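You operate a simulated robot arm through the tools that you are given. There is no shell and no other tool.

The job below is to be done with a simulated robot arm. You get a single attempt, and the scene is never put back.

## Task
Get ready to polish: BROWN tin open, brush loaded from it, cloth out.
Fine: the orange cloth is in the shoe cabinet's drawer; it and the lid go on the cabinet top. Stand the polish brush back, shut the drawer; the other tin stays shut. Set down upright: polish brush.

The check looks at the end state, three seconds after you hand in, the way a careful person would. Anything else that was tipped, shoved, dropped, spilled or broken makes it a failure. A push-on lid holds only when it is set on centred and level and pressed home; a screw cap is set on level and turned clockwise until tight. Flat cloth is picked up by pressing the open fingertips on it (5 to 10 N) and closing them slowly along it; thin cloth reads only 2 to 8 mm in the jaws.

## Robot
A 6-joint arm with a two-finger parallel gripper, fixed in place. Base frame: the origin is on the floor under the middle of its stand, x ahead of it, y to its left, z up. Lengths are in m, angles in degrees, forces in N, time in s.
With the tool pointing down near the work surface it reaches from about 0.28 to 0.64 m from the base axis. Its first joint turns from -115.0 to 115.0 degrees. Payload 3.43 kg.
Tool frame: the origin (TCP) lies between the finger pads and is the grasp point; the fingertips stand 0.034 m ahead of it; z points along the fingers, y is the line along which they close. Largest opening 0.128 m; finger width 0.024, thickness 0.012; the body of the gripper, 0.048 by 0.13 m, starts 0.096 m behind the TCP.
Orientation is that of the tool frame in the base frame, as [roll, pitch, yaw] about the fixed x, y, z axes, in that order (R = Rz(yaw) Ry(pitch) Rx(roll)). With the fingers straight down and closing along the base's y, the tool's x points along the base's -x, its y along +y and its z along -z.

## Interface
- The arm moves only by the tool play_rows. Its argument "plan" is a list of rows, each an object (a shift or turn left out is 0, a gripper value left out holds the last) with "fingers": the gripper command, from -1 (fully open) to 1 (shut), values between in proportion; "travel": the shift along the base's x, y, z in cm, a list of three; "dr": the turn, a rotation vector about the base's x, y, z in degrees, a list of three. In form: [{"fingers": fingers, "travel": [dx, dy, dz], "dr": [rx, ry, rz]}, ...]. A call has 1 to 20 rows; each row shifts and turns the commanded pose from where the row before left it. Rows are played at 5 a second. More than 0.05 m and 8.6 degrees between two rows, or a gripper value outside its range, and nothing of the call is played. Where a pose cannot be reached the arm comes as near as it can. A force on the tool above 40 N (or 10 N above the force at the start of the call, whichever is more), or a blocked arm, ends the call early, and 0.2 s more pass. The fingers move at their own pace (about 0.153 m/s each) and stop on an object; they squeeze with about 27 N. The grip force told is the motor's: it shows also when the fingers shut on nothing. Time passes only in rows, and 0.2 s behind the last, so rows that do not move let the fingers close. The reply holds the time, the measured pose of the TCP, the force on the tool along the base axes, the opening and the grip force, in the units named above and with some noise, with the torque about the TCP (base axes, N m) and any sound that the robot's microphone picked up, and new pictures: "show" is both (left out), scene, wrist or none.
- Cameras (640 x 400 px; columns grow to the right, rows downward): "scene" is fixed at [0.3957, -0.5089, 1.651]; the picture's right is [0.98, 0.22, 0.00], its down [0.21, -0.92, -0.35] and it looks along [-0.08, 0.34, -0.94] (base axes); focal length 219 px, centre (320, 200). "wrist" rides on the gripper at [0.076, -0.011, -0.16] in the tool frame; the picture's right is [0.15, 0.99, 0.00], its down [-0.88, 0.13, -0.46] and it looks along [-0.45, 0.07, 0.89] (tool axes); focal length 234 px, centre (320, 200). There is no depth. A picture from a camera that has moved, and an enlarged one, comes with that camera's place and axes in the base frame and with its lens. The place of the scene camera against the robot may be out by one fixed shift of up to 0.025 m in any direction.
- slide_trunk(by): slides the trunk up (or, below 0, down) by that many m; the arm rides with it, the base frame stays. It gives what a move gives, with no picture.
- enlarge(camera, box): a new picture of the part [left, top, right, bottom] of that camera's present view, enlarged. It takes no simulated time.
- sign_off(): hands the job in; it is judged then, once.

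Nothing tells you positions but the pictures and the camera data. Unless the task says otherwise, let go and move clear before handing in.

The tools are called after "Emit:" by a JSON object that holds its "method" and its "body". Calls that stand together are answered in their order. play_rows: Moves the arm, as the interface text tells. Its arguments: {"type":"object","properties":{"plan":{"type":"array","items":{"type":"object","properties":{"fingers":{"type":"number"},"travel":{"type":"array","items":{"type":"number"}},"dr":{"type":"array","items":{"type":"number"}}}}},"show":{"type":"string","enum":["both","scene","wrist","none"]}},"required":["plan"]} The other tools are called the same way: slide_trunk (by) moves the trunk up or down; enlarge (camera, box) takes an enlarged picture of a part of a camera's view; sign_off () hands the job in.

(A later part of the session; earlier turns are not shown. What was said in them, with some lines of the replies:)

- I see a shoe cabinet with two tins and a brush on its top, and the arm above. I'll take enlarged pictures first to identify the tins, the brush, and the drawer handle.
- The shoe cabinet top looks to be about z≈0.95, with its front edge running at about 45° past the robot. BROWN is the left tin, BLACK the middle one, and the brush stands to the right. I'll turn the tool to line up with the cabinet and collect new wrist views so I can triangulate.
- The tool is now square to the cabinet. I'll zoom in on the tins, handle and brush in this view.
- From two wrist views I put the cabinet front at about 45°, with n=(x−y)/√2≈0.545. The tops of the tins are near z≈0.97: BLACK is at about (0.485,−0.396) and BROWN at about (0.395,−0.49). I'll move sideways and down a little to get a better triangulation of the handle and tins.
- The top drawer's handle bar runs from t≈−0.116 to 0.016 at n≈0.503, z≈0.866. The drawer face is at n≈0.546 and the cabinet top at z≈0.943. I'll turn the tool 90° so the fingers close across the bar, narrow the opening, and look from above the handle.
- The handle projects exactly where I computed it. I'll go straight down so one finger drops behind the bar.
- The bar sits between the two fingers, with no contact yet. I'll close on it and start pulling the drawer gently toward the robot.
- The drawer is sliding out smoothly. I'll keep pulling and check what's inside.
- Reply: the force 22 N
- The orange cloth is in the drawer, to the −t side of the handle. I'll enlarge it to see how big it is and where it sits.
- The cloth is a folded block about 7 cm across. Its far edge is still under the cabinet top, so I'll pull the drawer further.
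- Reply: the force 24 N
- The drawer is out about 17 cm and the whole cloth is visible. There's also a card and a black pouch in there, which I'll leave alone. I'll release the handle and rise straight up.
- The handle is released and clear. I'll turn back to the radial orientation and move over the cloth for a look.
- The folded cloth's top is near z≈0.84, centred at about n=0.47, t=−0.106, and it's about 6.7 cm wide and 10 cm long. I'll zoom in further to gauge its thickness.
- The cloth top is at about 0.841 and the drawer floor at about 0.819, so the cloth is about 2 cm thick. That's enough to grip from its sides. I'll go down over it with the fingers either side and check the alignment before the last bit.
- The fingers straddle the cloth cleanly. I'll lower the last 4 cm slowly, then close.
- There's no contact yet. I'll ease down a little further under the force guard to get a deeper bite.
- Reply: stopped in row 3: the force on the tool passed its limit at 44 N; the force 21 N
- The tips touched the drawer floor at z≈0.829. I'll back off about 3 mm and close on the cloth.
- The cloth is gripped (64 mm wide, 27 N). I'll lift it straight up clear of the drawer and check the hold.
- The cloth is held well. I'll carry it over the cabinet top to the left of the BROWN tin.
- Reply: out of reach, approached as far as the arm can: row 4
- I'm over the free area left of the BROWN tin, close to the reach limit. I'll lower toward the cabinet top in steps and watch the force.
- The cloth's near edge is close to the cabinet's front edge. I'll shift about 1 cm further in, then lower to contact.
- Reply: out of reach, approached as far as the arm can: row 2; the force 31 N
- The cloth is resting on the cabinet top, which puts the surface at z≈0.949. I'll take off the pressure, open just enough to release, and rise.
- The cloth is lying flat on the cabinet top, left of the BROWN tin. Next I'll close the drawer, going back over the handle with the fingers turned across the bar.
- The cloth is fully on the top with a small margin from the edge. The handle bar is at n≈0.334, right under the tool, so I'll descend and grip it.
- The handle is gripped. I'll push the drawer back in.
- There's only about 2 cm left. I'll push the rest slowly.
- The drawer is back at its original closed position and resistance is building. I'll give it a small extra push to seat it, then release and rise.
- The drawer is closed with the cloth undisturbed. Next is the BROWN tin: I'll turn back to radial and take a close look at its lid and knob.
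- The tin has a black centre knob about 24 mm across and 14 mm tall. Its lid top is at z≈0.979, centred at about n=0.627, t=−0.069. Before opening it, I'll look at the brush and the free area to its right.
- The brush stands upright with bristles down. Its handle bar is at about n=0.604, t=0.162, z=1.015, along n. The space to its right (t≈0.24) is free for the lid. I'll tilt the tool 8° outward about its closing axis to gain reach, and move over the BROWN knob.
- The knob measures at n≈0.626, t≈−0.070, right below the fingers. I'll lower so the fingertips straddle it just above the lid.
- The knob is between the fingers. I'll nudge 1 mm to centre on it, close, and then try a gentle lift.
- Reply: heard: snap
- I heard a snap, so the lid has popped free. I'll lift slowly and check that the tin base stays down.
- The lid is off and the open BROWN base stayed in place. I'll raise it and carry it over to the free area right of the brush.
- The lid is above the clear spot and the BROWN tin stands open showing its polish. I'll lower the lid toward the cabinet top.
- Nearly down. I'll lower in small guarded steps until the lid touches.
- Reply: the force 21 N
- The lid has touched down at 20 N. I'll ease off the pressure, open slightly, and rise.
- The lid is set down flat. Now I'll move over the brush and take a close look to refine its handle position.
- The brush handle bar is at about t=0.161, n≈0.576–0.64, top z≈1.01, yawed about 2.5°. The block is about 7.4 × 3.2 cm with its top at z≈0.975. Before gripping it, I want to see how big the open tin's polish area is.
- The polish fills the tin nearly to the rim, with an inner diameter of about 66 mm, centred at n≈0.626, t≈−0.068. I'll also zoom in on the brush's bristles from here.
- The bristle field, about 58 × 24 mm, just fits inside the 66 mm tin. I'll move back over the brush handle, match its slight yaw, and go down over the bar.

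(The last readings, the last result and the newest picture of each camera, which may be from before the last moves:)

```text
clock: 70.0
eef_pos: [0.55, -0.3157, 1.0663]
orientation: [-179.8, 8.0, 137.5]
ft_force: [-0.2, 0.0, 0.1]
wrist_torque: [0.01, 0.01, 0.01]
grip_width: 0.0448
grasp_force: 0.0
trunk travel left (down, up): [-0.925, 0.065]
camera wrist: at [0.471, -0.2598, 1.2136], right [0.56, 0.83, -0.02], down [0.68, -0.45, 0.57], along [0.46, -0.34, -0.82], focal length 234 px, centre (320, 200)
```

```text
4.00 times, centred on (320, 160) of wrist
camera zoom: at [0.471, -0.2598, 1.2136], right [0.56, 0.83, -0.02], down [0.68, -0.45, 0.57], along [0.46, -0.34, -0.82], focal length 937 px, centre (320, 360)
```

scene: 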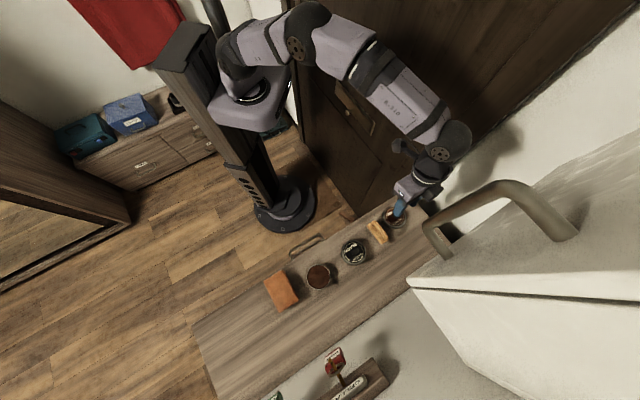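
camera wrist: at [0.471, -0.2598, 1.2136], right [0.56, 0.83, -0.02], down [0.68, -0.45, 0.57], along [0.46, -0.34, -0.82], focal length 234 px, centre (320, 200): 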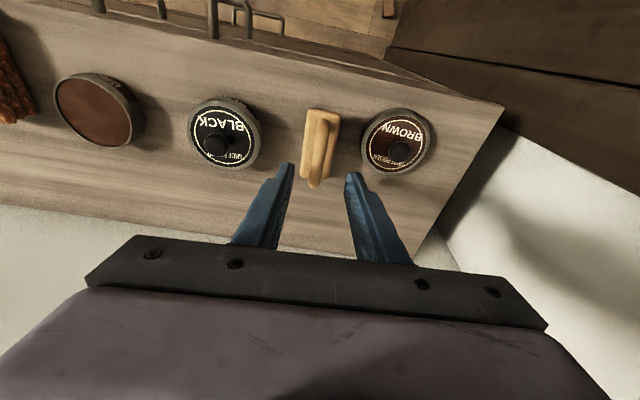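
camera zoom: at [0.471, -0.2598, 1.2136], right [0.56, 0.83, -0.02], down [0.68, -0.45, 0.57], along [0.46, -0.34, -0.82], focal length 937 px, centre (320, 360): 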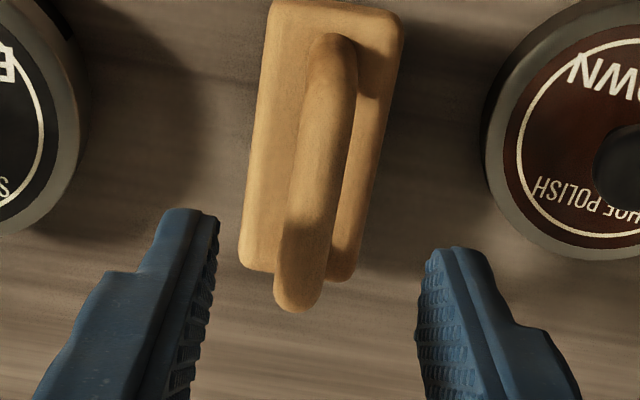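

The bar is aligned with the fingers to within a degree. I'll shift a few millimetres to centre it and lower onto the handle.

Emit:
{"method": "play_rows", "body": {"plan": [{"travel": [-0.4, 0.02, -1.5]}, {"travel": [0, 0, -1.6]}, {"travel": [0, 0, -1.0]}, {"travel": [0, 0, -0.5]}, {}, {"fingers": 0.6}, {}], "show": "wrist"}}

Emit:
{"method": "enlarge", "body": {"camera": "wrist", "box": [240, 130, 400, 230]}}

```text
clock: 71.6
eef_pos: [0.5454, -0.3176, 1.0194]
orientation: [-179.9, 8.0, 137.5]
ft_force: [-0.6, 0.9, 0.4]
wrist_torque: [0.0, -0.01, 0.01]
grip_width: 0.0256
grasp_force: 0.1
trunk travel left (down, up): [-0.925, 0.065]
camera wrist: at [0.4663, -0.2614, 1.1669], right [0.56, 0.83, -0.02], down [0.68, -0.45, 0.57], along [0.46, -0.34, -0.82], focal length 234 px, centre (320, 200)
```

wrist: 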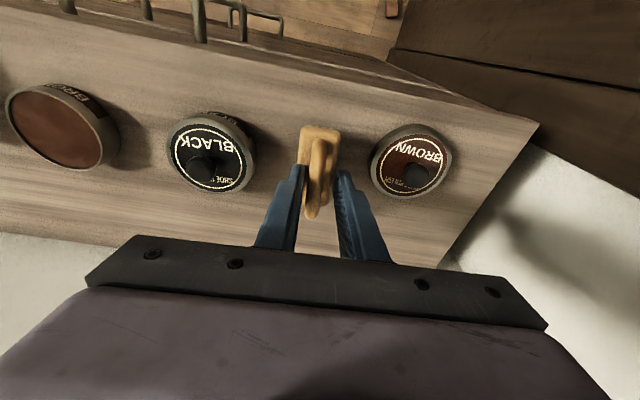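

```text
4.00 times, centred on (320, 180) of wrist
camera zoom: at [0.4663, -0.2614, 1.1669], right [0.56, 0.83, -0.02], down [0.68, -0.45, 0.57], along [0.46, -0.34, -0.82], focal length 937 px, centre (320, 280)
```

zoom: 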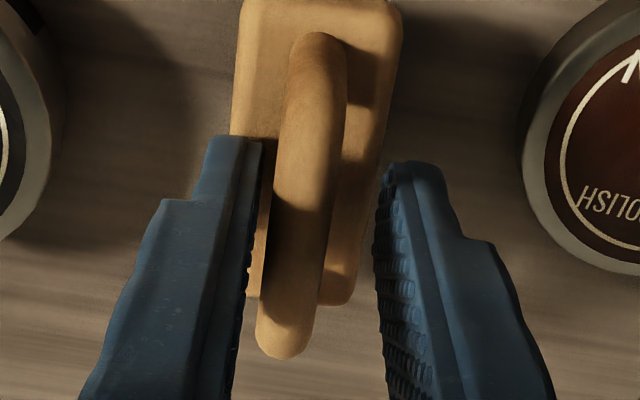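

The bar sits about 3 mm to the left of centre, so I'll shift to centre it before closing.

Emit:
{"method": "play_rows", "body": {"plan": [{"travel": [-0.2, -0.22, 0]}, {}, {}], "show": "wrist"}}

Emit:
{"method": "enlarge", "body": {"camera": "wrist", "box": [240, 130, 400, 230]}}

```text
clock: 72.4
eef_pos: [0.5425, -0.32, 1.0191]
orientation: [-179.8, 8.1, 137.6]
ft_force: [0.6, -0.5, 0.2]
wrist_torque: [0.01, -0.05, -0.04]
grip_width: 0.0258
grasp_force: 0.3
trunk travel left (down, up): [-0.925, 0.065]
camera wrist: at [0.4641, -0.2634, 1.1672], right [0.56, 0.83, -0.02], down [0.68, -0.45, 0.57], along [0.46, -0.34, -0.82], focal length 234 px, centre (320, 200)
```

wrist: 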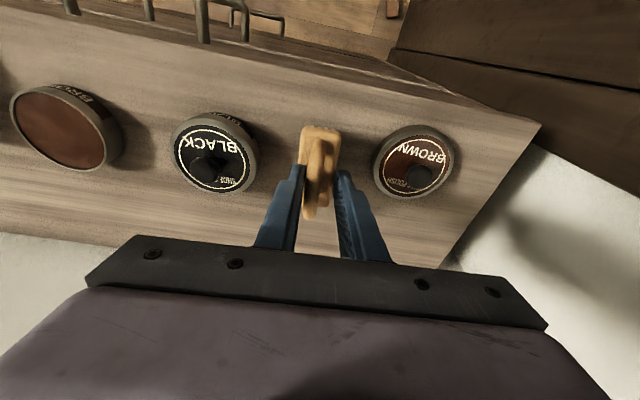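

```text
4.00 times, centred on (320, 180) of wrist
camera zoom: at [0.4641, -0.2634, 1.1672], right [0.56, 0.83, -0.02], down [0.68, -0.45, 0.57], along [0.46, -0.34, -0.82], focal length 937 px, centre (320, 280)
```

zoom: 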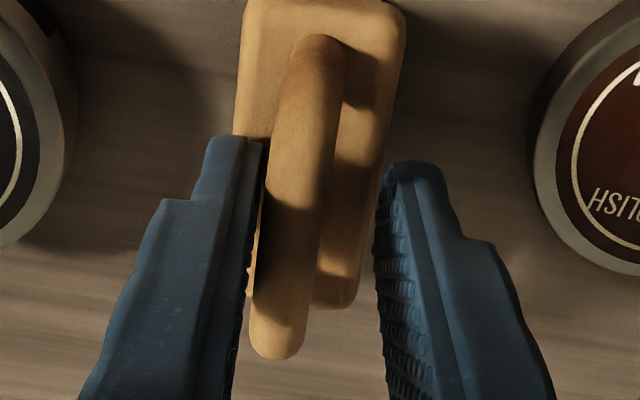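

The brush seems to have moved slightly with the tool, so I'll look closely before doing anything else.

Emit:
{"method": "enlarge", "body": {"camera": "wrist", "box": [290, 120, 354, 230]}}

Emit:
{"method": "enlarge", "body": {"camera": "scene", "box": [350, 205, 414, 245]}}

```text
3.64 times, centred on (322, 175) of wrist
camera zoom: at [0.4641, -0.2634, 1.1672], right [0.56, 0.83, -0.02], down [0.68, -0.45, 0.57], along [0.46, -0.34, -0.82], focal length 852 px, centre (313, 291)
```

zoom: 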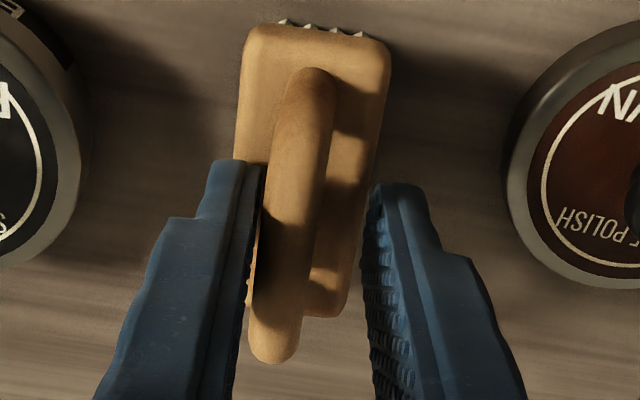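

```text
10.00 times, centred on (382, 225) of scene
camera zoom: at [0.3957, -0.5089, 1.651], right [0.98, 0.22, 0.0], down [0.21, -0.92, -0.35], along [-0.08, 0.34, -0.94], focal length 2191 px, centre (-300, -50)
```

zoom: 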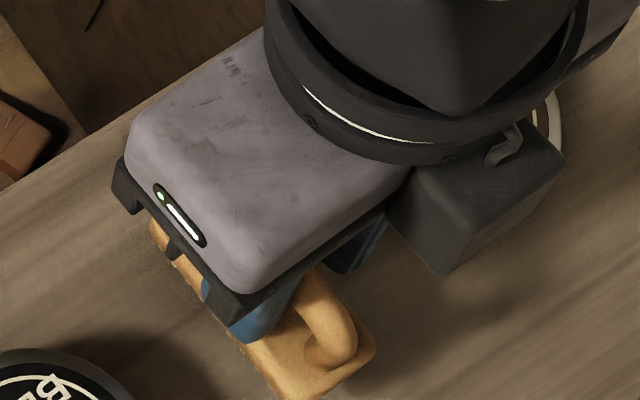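

One fingertip may be grazing the block's edge. I'll raise 7 mm, open a bit, and re-check the brush.

Emit:
{"method": "play_rows", "body": {"plan": [{"travel": [0, 0, 0.7]}, {"fingers": 0.4}, {}, {}], "show": "wrist"}}

Emit:
{"method": "enlarge", "body": {"camera": "wrist", "box": [240, 130, 400, 230]}}

```text
clock: 73.4
eef_pos: [0.5424, -0.32, 1.0282]
orientation: [-179.9, 8.0, 137.4]
ft_force: [-0.8, -0.6, -0.1]
wrist_torque: [0.0, 0.02, -0.01]
grip_width: 0.0384
grasp_force: 0.0
trunk travel left (down, up): [-0.925, 0.065]
camera wrist: at [0.4638, -0.2639, 1.1744], right [0.56, 0.83, -0.02], down [0.68, -0.45, 0.57], along [0.46, -0.34, -0.82], focal length 234 px, centre (320, 200)
```

wrist: 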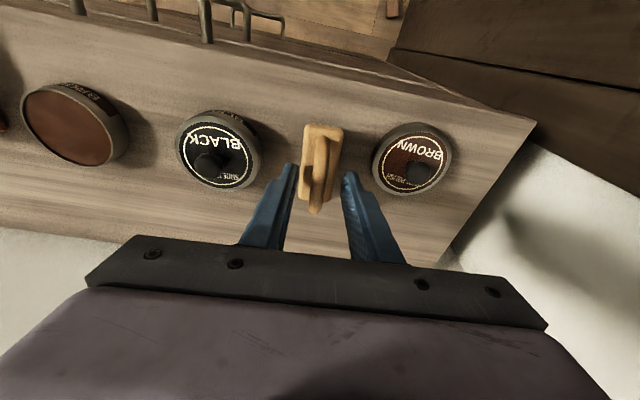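

```text
4.00 times, centred on (320, 180) of wrist
camera zoom: at [0.4638, -0.2639, 1.1744], right [0.56, 0.83, -0.02], down [0.68, -0.45, 0.57], along [0.46, -0.34, -0.82], focal length 937 px, centre (320, 280)
```

zoom: 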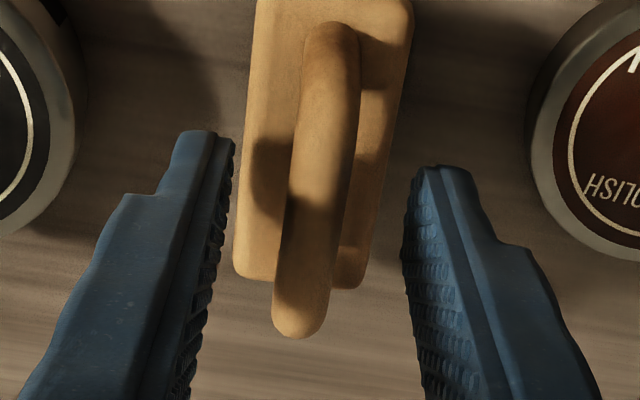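

The brush stands upright again and the bar is centred between the fingers at this height. I'll close on the handle.

Emit:
{"method": "play_rows", "body": {"plan": [{"fingers": 0.7}, {"fingers": 1}, {}, {}], "show": "wrist"}}

Emit:
{"method": "enlarge", "body": {"camera": "wrist", "box": [240, 130, 400, 230]}}

```text
clock: 74.4
eef_pos: [0.5429, -0.3206, 1.0269]
orientation: [-179.9, 8.0, 137.5]
ft_force: [-0.6, 0.0, -0.1]
wrist_torque: [0.01, -0.02, 0.0]
grip_width: 0.0108
grasp_force: 26.7
trunk travel left (down, up): [-0.925, 0.065]
camera wrist: at [0.4637, -0.2638, 1.1745], right [0.56, 0.83, -0.02], down [0.68, -0.45, 0.57], along [0.46, -0.34, -0.82], focal length 234 px, centre (320, 200)
```

wrist: 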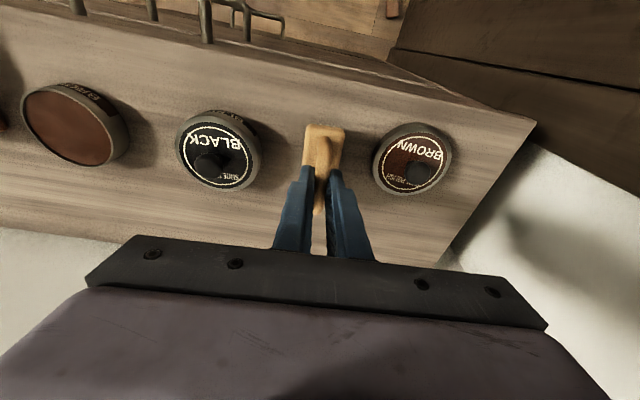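

```text
4.00 times, centred on (320, 180) of wrist
camera zoom: at [0.4637, -0.2638, 1.1745], right [0.56, 0.83, -0.02], down [0.68, -0.45, 0.57], along [0.46, -0.34, -0.82], focal length 937 px, centre (320, 280)
```

zoom: 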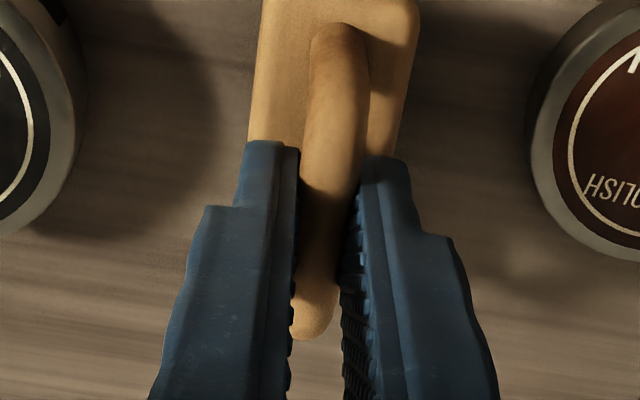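

I have the brush by its handle. I'll lift straight up and check that it hangs level.

Emit:
{"method": "play_rows", "body": {"plan": [{"travel": [0, 0, 0.5]}, {"travel": [0, 0, 1]}, {"travel": [0, 0, 2]}, {"travel": [0, 0, 3]}, {}], "show": "both"}}

Emit:
{"method": "enlarge", "body": {"camera": "scene", "box": [350, 195, 414, 245]}}

Emit:
{"method": "enlarge", "body": {"camera": "wrist", "box": [240, 100, 400, 230]}}

```text
clock: 75.6
eef_pos: [0.5434, -0.321, 1.0902]
orientation: [-179.9, 8.0, 137.5]
ft_force: [0.3, -1.5, -0.5]
wrist_torque: [-0.01, 0.0, 0.01]
grip_width: 0.0106
grasp_force: 27.4
trunk travel left (down, up): [-0.925, 0.065]
camera wrist: at [0.4649, -0.2645, 1.2381], right [0.56, 0.83, -0.02], down [0.69, -0.45, 0.57], along [0.46, -0.34, -0.82], focal length 234 px, centre (320, 200)
```

scene: 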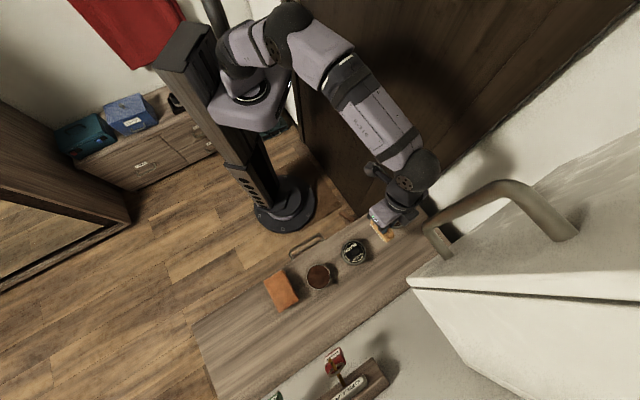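
wrist: 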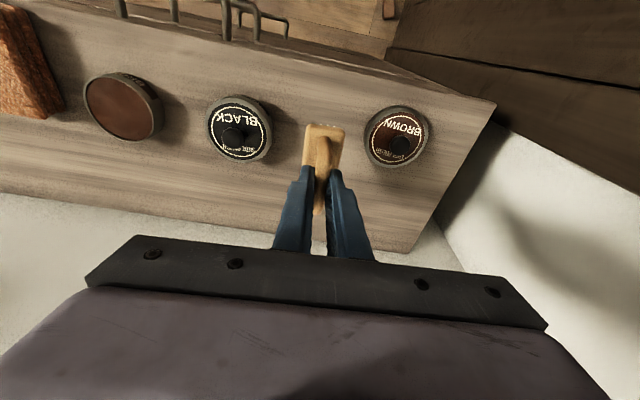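

```text
8.00 times, centred on (382, 220) of scene
camera zoom: at [0.3957, -0.5089, 1.651], right [0.98, 0.22, 0.0], down [0.21, -0.92, -0.35], along [-0.08, 0.34, -0.94], focal length 1753 px, centre (-176, 40)
```

zoom: 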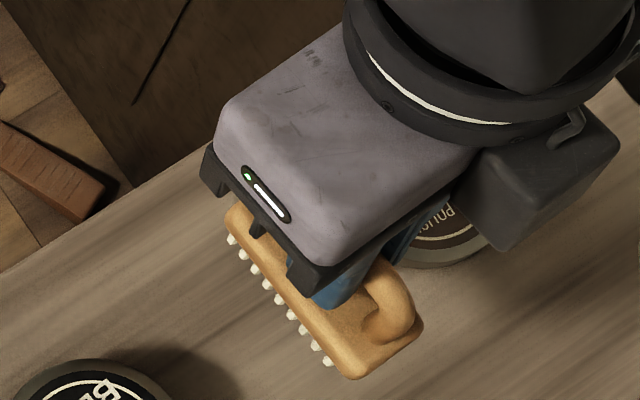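

```text
3.08 times, centred on (320, 165) of wrist
camera zoom: at [0.4649, -0.2645, 1.2381], right [0.56, 0.83, -0.02], down [0.69, -0.45, 0.57], along [0.46, -0.34, -0.82], focal length 720 px, centre (320, 308)
```

zoom: 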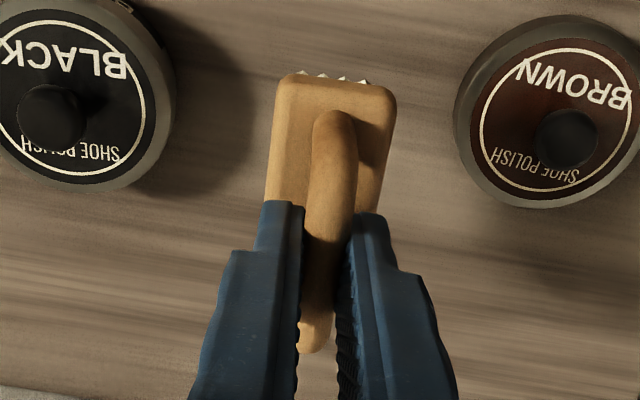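

The brush is held level. I'll carry it over the BLACK tin to above the open BROWN tin.

Emit:
{"method": "play_rows", "body": {"plan": [{"travel": [-3.0, -3.42, 0.5]}, {"travel": [-3.0, -3.42, 0]}, {"travel": [-3.0, -3.42, 0]}, {"travel": [-3.0, -3.42, 0]}, {"travel": [-3.0, -3.4, 0]}, {}, {"travel": [0, 0, -1.5]}, {}, {}], "show": "both"}}

Emit:
{"method": "enlarge", "body": {"camera": "wrist", "box": [240, 100, 400, 230]}}

Emit:
{"method": "enlarge", "body": {"camera": "scene", "box": [290, 245, 354, 295]}}

```text
clock: 77.6
eef_pos: [0.3921, -0.4916, 1.0824]
orientation: [-180.0, 8.0, 137.5]
ft_force: [-0.2, -0.6, -0.5]
wrist_torque: [0.0, 0.03, 0.01]
grip_width: 0.0108
grasp_force: 26.9
trunk travel left (down, up): [-0.925, 0.065]
camera wrist: at [0.314, -0.4348, 1.2302], right [0.56, 0.83, -0.02], down [0.68, -0.45, 0.57], along [0.46, -0.34, -0.82], focal length 234 px, centre (320, 200)
```

scene: 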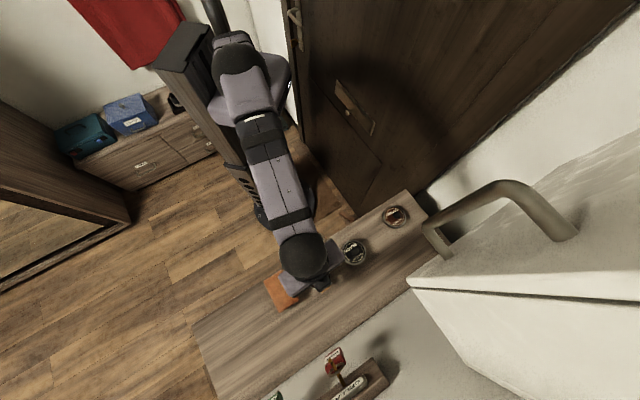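
wrist: 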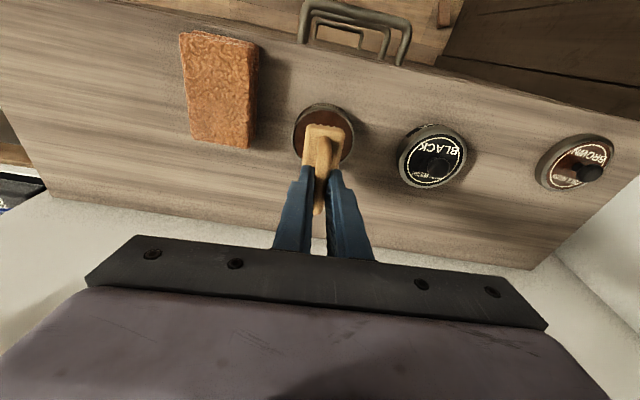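

```text
3.08 times, centred on (320, 165) of wrist
camera zoom: at [0.314, -0.4348, 1.2302], right [0.56, 0.83, -0.02], down [0.68, -0.45, 0.57], along [0.46, -0.34, -0.82], focal length 720 px, centre (320, 308)
```

zoom: 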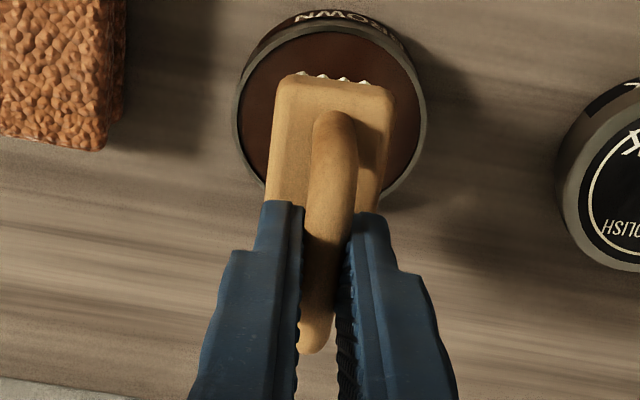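

```text
8.00 times, centred on (322, 270) of scene
camera zoom: at [0.3957, -0.5089, 1.651], right [0.98, 0.22, 0.0], down [0.21, -0.92, -0.35], along [-0.08, 0.34, -0.94], focal length 1753 px, centre (304, -360)
```

zoom: 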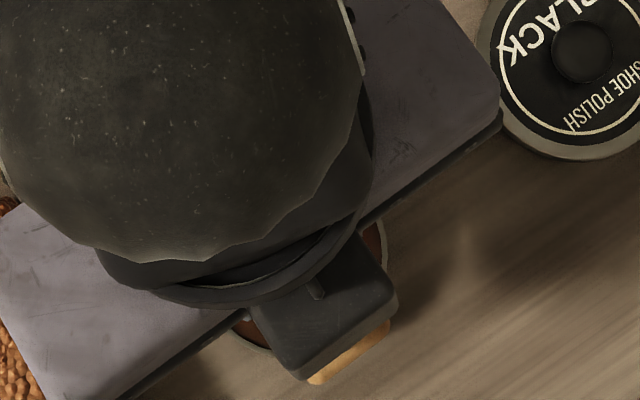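

The brush is centred over the polish to within a millimetre or so. I'll lower it until the bristles are just above the rim, then step down gently.

Emit:
{"method": "play_rows", "body": {"plan": [{"travel": [0.07, 0, -1.5]}, {"travel": [0, 0, -1.2]}, {}, {"travel": [0, 0, -0.4]}, {"travel": [0, 0, -0.3]}, {}], "show": "wrist"}}

Emit:
{"method": "enlarge", "body": {"camera": "wrist", "box": [240, 110, 400, 230]}}

```text
clock: 79.0
eef_pos: [0.3938, -0.4901, 1.0491]
orientation: [-179.8, 8.2, 137.5]
ft_force: [-0.6, -0.3, 6.1]
wrist_torque: [0.04, -0.05, -0.01]
grip_width: 0.0107
grasp_force: 27.2
trunk travel left (down, up): [-0.925, 0.065]
camera wrist: at [0.314, -0.4334, 1.1965], right [0.56, 0.83, -0.02], down [0.68, -0.45, 0.58], along [0.47, -0.34, -0.82], focal length 234 px, centre (320, 200)
```

wrist: 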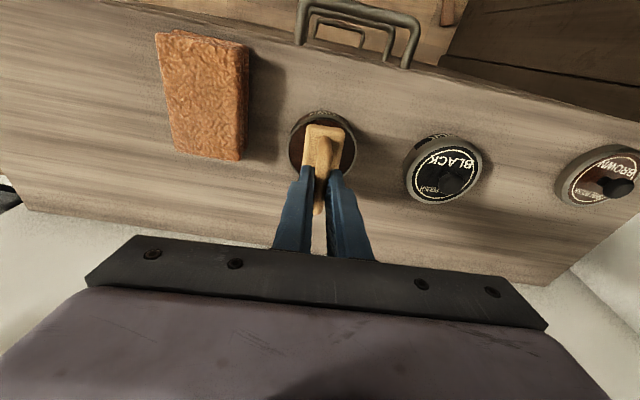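

```text
3.33 times, centred on (320, 170) of wrist
camera zoom: at [0.314, -0.4334, 1.1965], right [0.56, 0.83, -0.02], down [0.68, -0.45, 0.58], along [0.47, -0.34, -0.82], focal length 781 px, centre (320, 300)
```

zoom: 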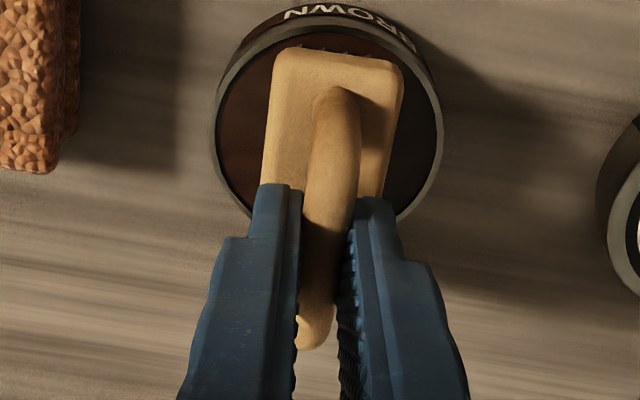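

The bristles are in contact with the polish at about 6 N, inside the rim. I'll press very slightly and hold for a moment to load them, then lift and inspect.

Emit:
{"method": "play_rows", "body": {"plan": [{"travel": [0, 0, -0.15]}, {}, {}, {}], "show": "none"}}

Emit:
{"method": "play_rows", "body": {"plan": [{"travel": [0, 0, 0.3]}, {"travel": [0, 0, 1]}, {"travel": [0, 0, 2]}, {"travel": [0, 0, 2]}, {}], "show": "both"}}

Emit:
{"method": "enlarge", "body": {"camera": "wrist", "box": [240, 90, 400, 190]}}

Emit:
{"method": "enlarge", "body": {"camera": "scene", "box": [290, 245, 354, 295]}}

```text
clock: 80.0
eef_pos: [0.3928, -0.4904, 1.0485]
orientation: [-179.9, 8.3, 137.5]
ft_force: [0.5, -2.2, 18.2]
wrist_torque: [-0.03, 0.05, 0.01]
grip_width: 0.0107
grasp_force: 26.8
trunk travel left (down, up): [-0.925, 0.065]
```

```text
clock: 81.2
eef_pos: [0.3917, -0.4919, 1.0985]
orientation: [-179.9, 8.0, 137.5]
ft_force: [0.7, 0.6, 0.2]
wrist_torque: [0.01, 0.02, -0.01]
grip_width: 0.0107
grasp_force: 27.4
trunk travel left (down, up): [-0.925, 0.065]
camera wrist: at [0.3142, -0.4348, 1.2462], right [0.56, 0.83, -0.02], down [0.69, -0.45, 0.57], along [0.46, -0.34, -0.82], focal length 234 px, centre (320, 200)
```

scene: 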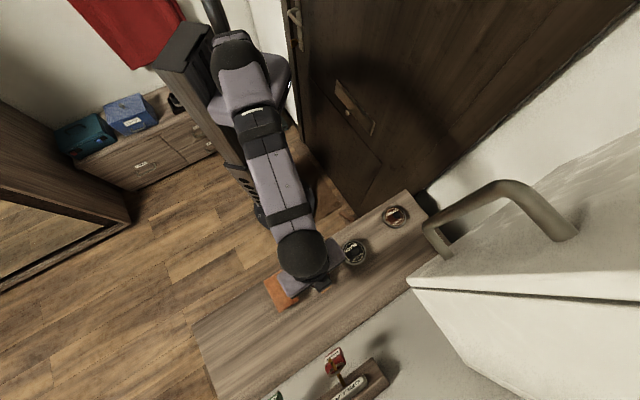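
wrist: 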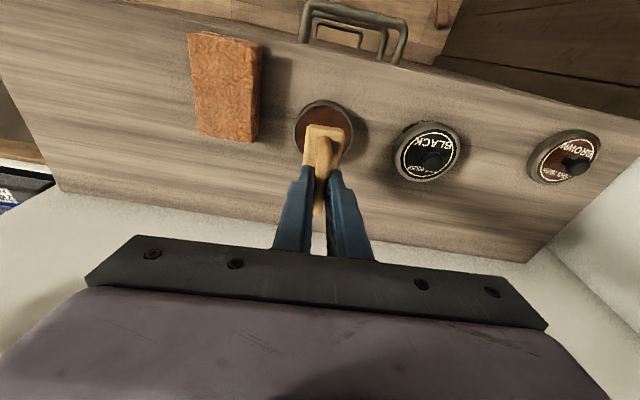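

```text
4.00 times, centred on (320, 140) of wrist
camera zoom: at [0.3142, -0.4348, 1.2462], right [0.56, 0.83, -0.02], down [0.69, -0.45, 0.57], along [0.46, -0.34, -0.82], focal length 937 px, centre (320, 440)
```

zoom: 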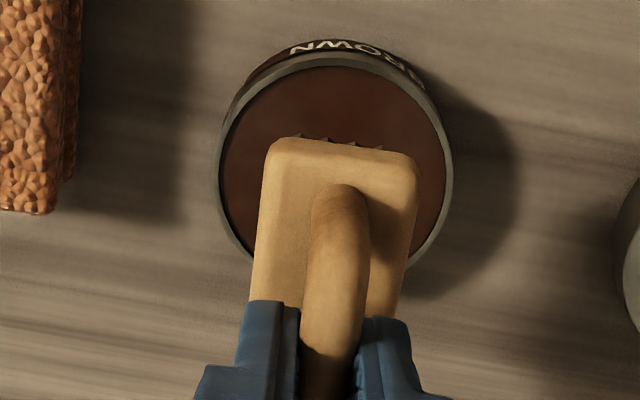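

```text
8.00 times, centred on (322, 270) of scene
camera zoom: at [0.3957, -0.5089, 1.651], right [0.98, 0.22, 0.0], down [0.21, -0.92, -0.35], along [-0.08, 0.34, -0.94], focal length 1753 px, centre (304, -360)
```

zoom: 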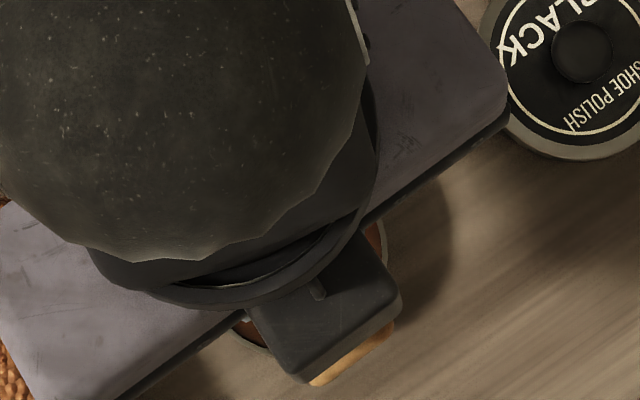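

The bristles are now brown, so the brush is loaded, and the tin hasn't moved. I'll carry the brush back to its original spot.

Emit:
{"method": "play_rows", "body": {"plan": [{"travel": [3.07, 3.47, 0.3]}, {"travel": [3.07, 3.47, 0]}, {"travel": [3.07, 3.47, 0]}, {"travel": [3.07, 3.47, 0]}, {"travel": [3.07, 3.47, 0]}, {}, {}, {"travel": [0, 0, -2]}, {"travel": [0, 0, -2]}, {"travel": [0, 0, -1.5]}, {"travel": [0, 0, -1]}, {}, {}], "show": "both"}}

Emit:
{"method": "enlarge", "body": {"camera": "wrist", "box": [240, 110, 400, 230]}}

```text
clock: 84.0
eef_pos: [0.5464, -0.3161, 1.0376]
orientation: [-179.9, 8.1, 137.5]
ft_force: [0.6, 0.2, 0.2]
wrist_torque: [0.05, 0.02, 0.02]
grip_width: 0.0106
grasp_force: 26.7
trunk travel left (down, up): [-0.925, 0.065]
camera wrist: at [0.4681, -0.2608, 1.1855], right [0.56, 0.83, -0.02], down [0.68, -0.45, 0.57], along [0.46, -0.34, -0.82], focal length 234 px, centre (320, 200)
```

scene: 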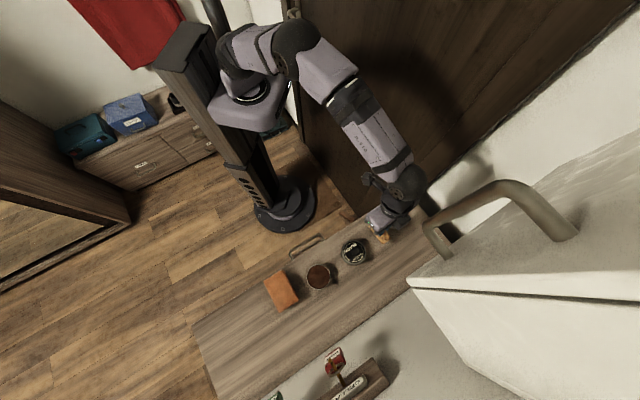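
wrist: 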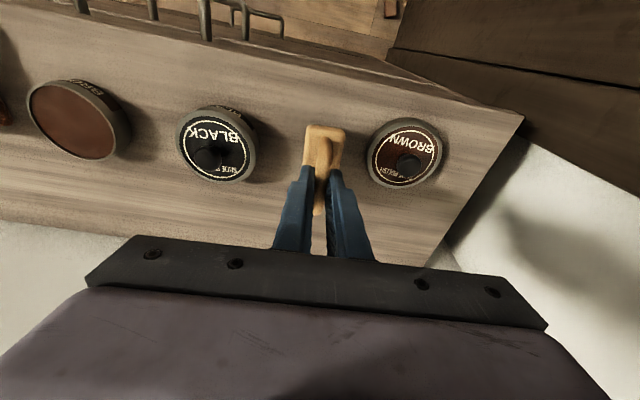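

```text
3.33 times, centred on (320, 170) of wrist
camera zoom: at [0.4681, -0.2608, 1.1855], right [0.56, 0.83, -0.02], down [0.68, -0.45, 0.57], along [0.46, -0.34, -0.82], focal length 781 px, centre (320, 300)
```

zoom: 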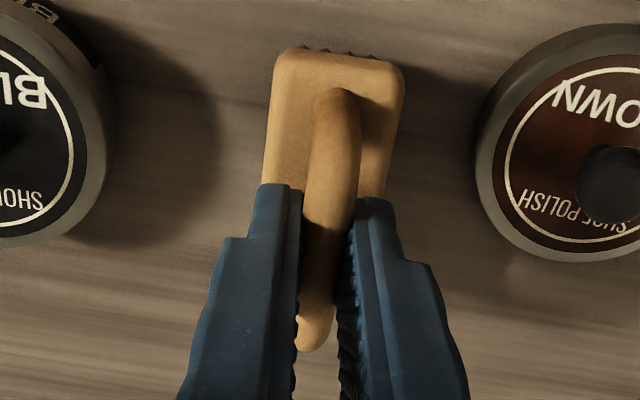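

It's in position between the BLACK tin and the lid. I'll lower the last centimetre in small guarded steps.

Emit:
{"method": "play_rows", "body": {"plan": [{"travel": [0, 0, -0.4]}, {"travel": [0, 0, -0.3]}, {"travel": [0, 0, -0.2]}, {}], "show": "none"}}

```text
clock: 85.0
eef_pos: [0.5462, -0.3169, 1.0277]
orientation: [-179.9, 8.0, 137.5]
ft_force: [-0.6, 0.4, 0.1]
wrist_torque: [0.0, 0.0, -0.02]
grip_width: 0.0107
grasp_force: 26.9
trunk travel left (down, up): [-0.925, 0.065]
```

Emit:
{"method": "play_rows", "body": {"plan": [{"travel": [0, 0, -0.15]}, {"travel": [0, 0, -0.15]}, {}], "show": "none"}}

```text
clock: 85.8
eef_pos: [0.5468, -0.3174, 1.0255]
orientation: [-179.8, 8.1, 137.5]
ft_force: [-0.1, 0.9, 4.6]
wrist_torque: [0.04, 0.02, 0.03]
grip_width: 0.0106
grasp_force: 27.0
trunk travel left (down, up): [-0.925, 0.065]
```

The bristles have touched down at about 5 N. I'll open gently and rise straight up.

Emit:
{"method": "play_rows", "body": {"plan": [{"travel": [0, 0, 0.05]}, {"fingers": 0.7}, {"fingers": 0.45}, {}, {"travel": [0, 0, 0.5]}, {"travel": [0, 0, 1]}, {"travel": [0, 0, 2]}, {"travel": [0, 0, 3]}, {"travel": [-1.4, 1.4, 2]}, {}], "show": "both"}}

Emit:
{"method": "enlarge", "body": {"camera": "wrist", "box": [220, 70, 460, 220]}}

Emit:
{"method": "enlarge", "body": {"camera": "scene", "box": [350, 195, 430, 255]}}

```text
clock: 88.0
eef_pos: [0.533, -0.3034, 1.1118]
orientation: [-179.9, 8.0, 137.6]
ft_force: [-0.5, -0.5, -0.4]
wrist_torque: [0.01, -0.01, -0.01]
grip_width: 0.0351
grasp_force: 0.0
trunk travel left (down, up): [-0.925, 0.065]
camera wrist: at [0.4547, -0.2465, 1.2597], right [0.56, 0.83, -0.02], down [0.69, -0.45, 0.57], along [0.46, -0.34, -0.82], focal length 234 px, centre (320, 200)
```

scene: 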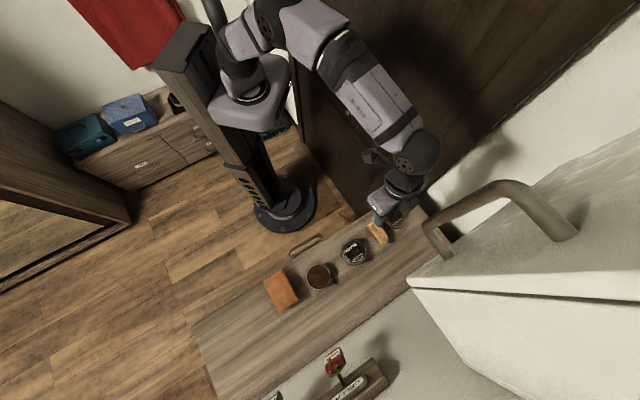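
wrist: 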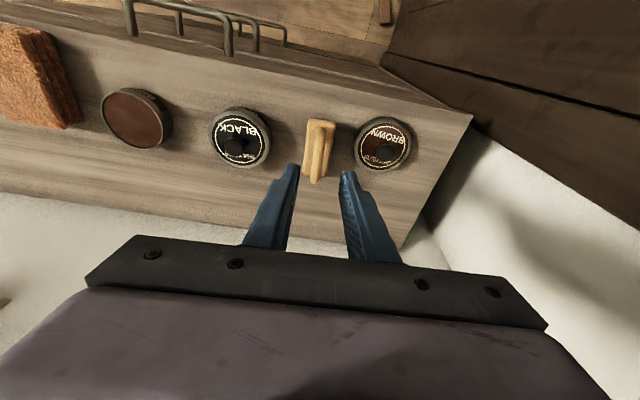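

```text
2.67 times, centred on (340, 145) of wrist
camera zoom: at [0.4547, -0.2465, 1.2597], right [0.56, 0.83, -0.02], down [0.69, -0.45, 0.57], along [0.46, -0.34, -0.82], focal length 624 px, centre (267, 347)
```

zoom: 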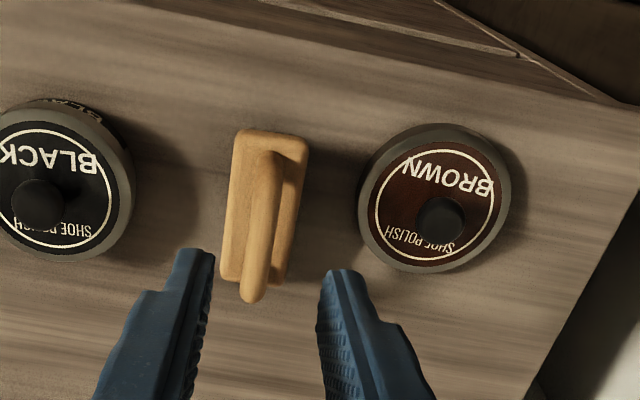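

```text
6.67 times, centred on (390, 225) of scene
camera zoom: at [0.3957, -0.5089, 1.651], right [0.98, 0.22, 0.0], down [0.21, -0.92, -0.35], along [-0.08, 0.34, -0.94], focal length 1461 px, centre (-147, 33)
```

zoom: 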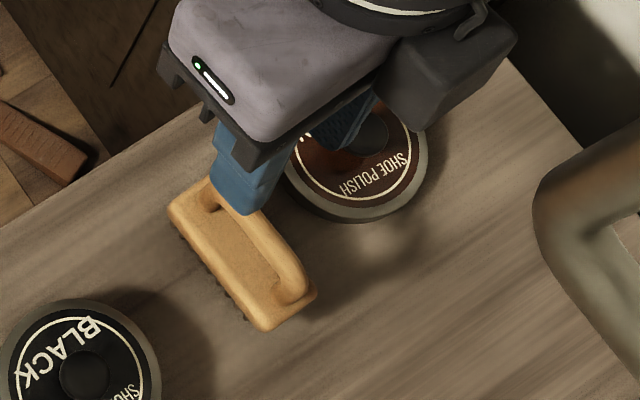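

The brush stands upright with brown bristles. I'll move the arm up and back, clear of everything, for a final inspection, including whether the drawer is flush.

Emit:
{"method": "play_rows", "body": {"plan": [{"travel": [0, 0, 4]}, {"travel": [0, 0, 4]}, {"travel": [0, 0, 4], "dr": [5.66, 5.66, 0]}, {"travel": [-4.4, 0, 0.5], "dr": [0, 0, -2.5]}, {"travel": [-4.4, 0, 0.5]}, {"travel": [-4.4, 0, 0.5]}, {"travel": [-4.4, 0, 0]}, {"travel": [-4.4, 0, 0]}, {}, {}], "show": "both"}}

Emit:
{"method": "enlarge", "body": {"camera": "scene", "box": [180, 180, 450, 350]}}

Emit:
{"method": "enlarge", "body": {"camera": "wrist", "box": [100, 60, 500, 310]}}

```text
clock: 90.2
eef_pos: [0.2938, -0.2882, 1.2524]
orientation: [179.8, 0.1, 135.1]
ft_force: [-0.7, -0.2, 0.9]
wrist_torque: [-0.01, 0.01, -0.02]
grip_width: 0.0351
grasp_force: 0.1
out of reach, approached as far as the arm can: row 3
trunk travel left (down, up): [-0.925, 0.065]
camera wrist: at [0.2324, -0.2461, 1.4122], right [0.6, 0.8, 0.0], down [0.71, -0.53, 0.46], along [0.37, -0.27, -0.89], focal length 234 px, centre (320, 200)
```

scene: 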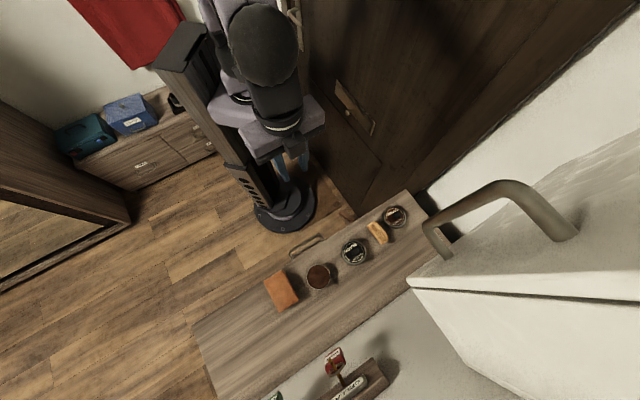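
wrist: 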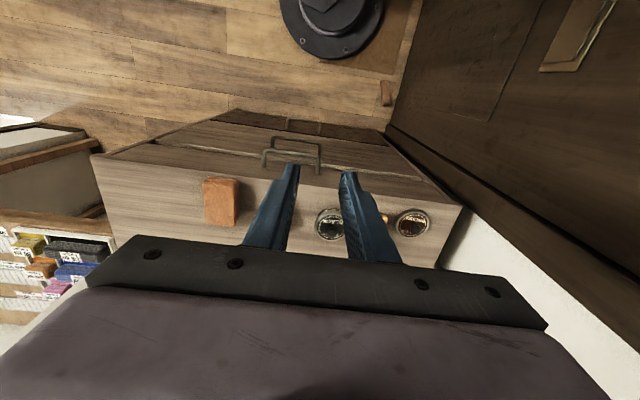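

```text
2.35 times, centred on (315, 265) of scene
camera zoom: at [0.3957, -0.5089, 1.651], right [0.98, 0.22, 0.0], down [0.21, -0.92, -0.35], along [-0.08, 0.34, -0.94], focal length 516 px, centre (332, 47)
```

zoom: 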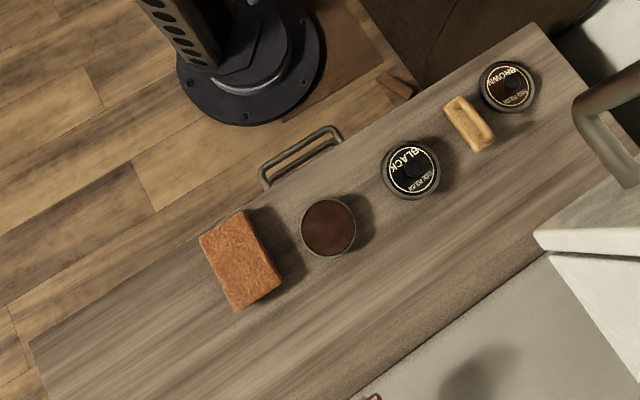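

```text
1.60 times, centred on (300, 185) of wrist
camera zoom: at [0.2324, -0.2461, 1.4122], right [0.6, 0.8, 0.0], down [0.71, -0.53, 0.46], along [0.37, -0.27, -0.89], focal length 375 px, centre (352, 224)
```

zoom: 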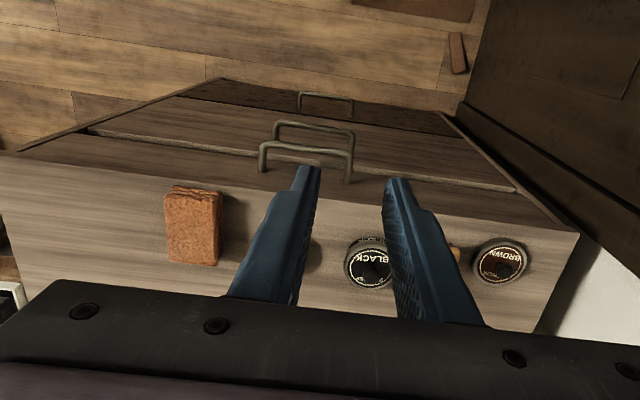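

I'll compare the handle and tins against the very first picture using the same crop.

Emit:
{"method": "enlarge", "body": {"camera": "scene", "box": [280, 190, 440, 290]}}

Emit:
{"method": "enlarge", "body": {"camera": "scene", "box": [240, 225, 320, 325]}}

```text
4.00 times, centred on (360, 240) of scene
camera zoom: at [0.3957, -0.5089, 1.651], right [0.98, 0.22, 0.0], down [0.21, -0.92, -0.35], along [-0.08, 0.34, -0.94], focal length 876 px, centre (160, 40)
```

zoom: 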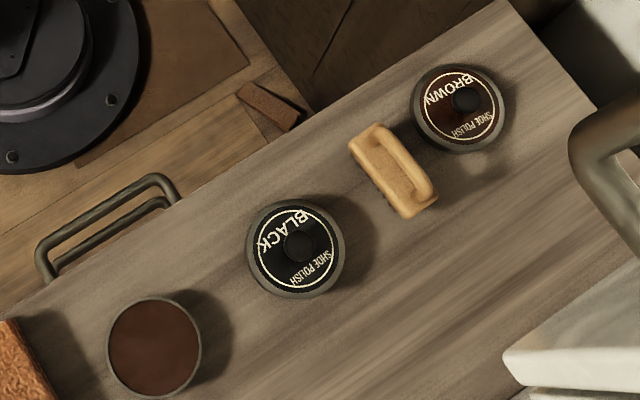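

```text
4.00 times, centred on (280, 275) of scene
camera zoom: at [0.3957, -0.5089, 1.651], right [0.98, 0.22, 0.0], down [0.21, -0.92, -0.35], along [-0.08, 0.34, -0.94], focal length 876 px, centre (480, -100)
```

zoom: 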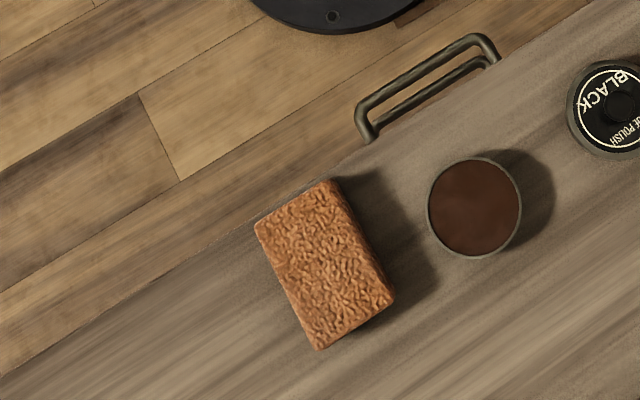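

Everything checks out against the first picture. The drawer handle is back exactly where it started, so the drawer is closed. BROWN is open in its place with its lid flat on the cabinet top. BLACK is untouched and shut, the loaded brush stands upright in its original spot, and the cloth lies on the cabinet top. The arm is clear and open, so I'm handing in.

Emit:
{"method": "sign_off", "body": {}}

```text
The job is handed in.
```

The polishing setup is ready and I've handed the job in; I don't have the check's result yet. In the final pictures:

- **BROWN tin:** it is open in its original place. Its lid lies flat, knob up, on the cabinet top to the right of the brush.
- **Brush:** its bristles turned from white to brown after I dipped them in the BROWN tin. It stands upright, bristles down, back in its original spot.
- **Cloth:** the orange cloth is out of the drawer and lies on the cabinet top, left of the BROWN tin. It sits close to the front edge but fully on the top.
- **Drawer:** it is shut, and its handle is back where it was in the first picture.
- **BLACK tin:** it is still shut and has not moved.

While I was gripping the brush, a fingertip caught its block. That dragged it a few millimetres and tilted it slightly, but it settled upright again before I lifted it. I left the card and the black pouch in the drawer alone. The arm is clear with its fingers open.
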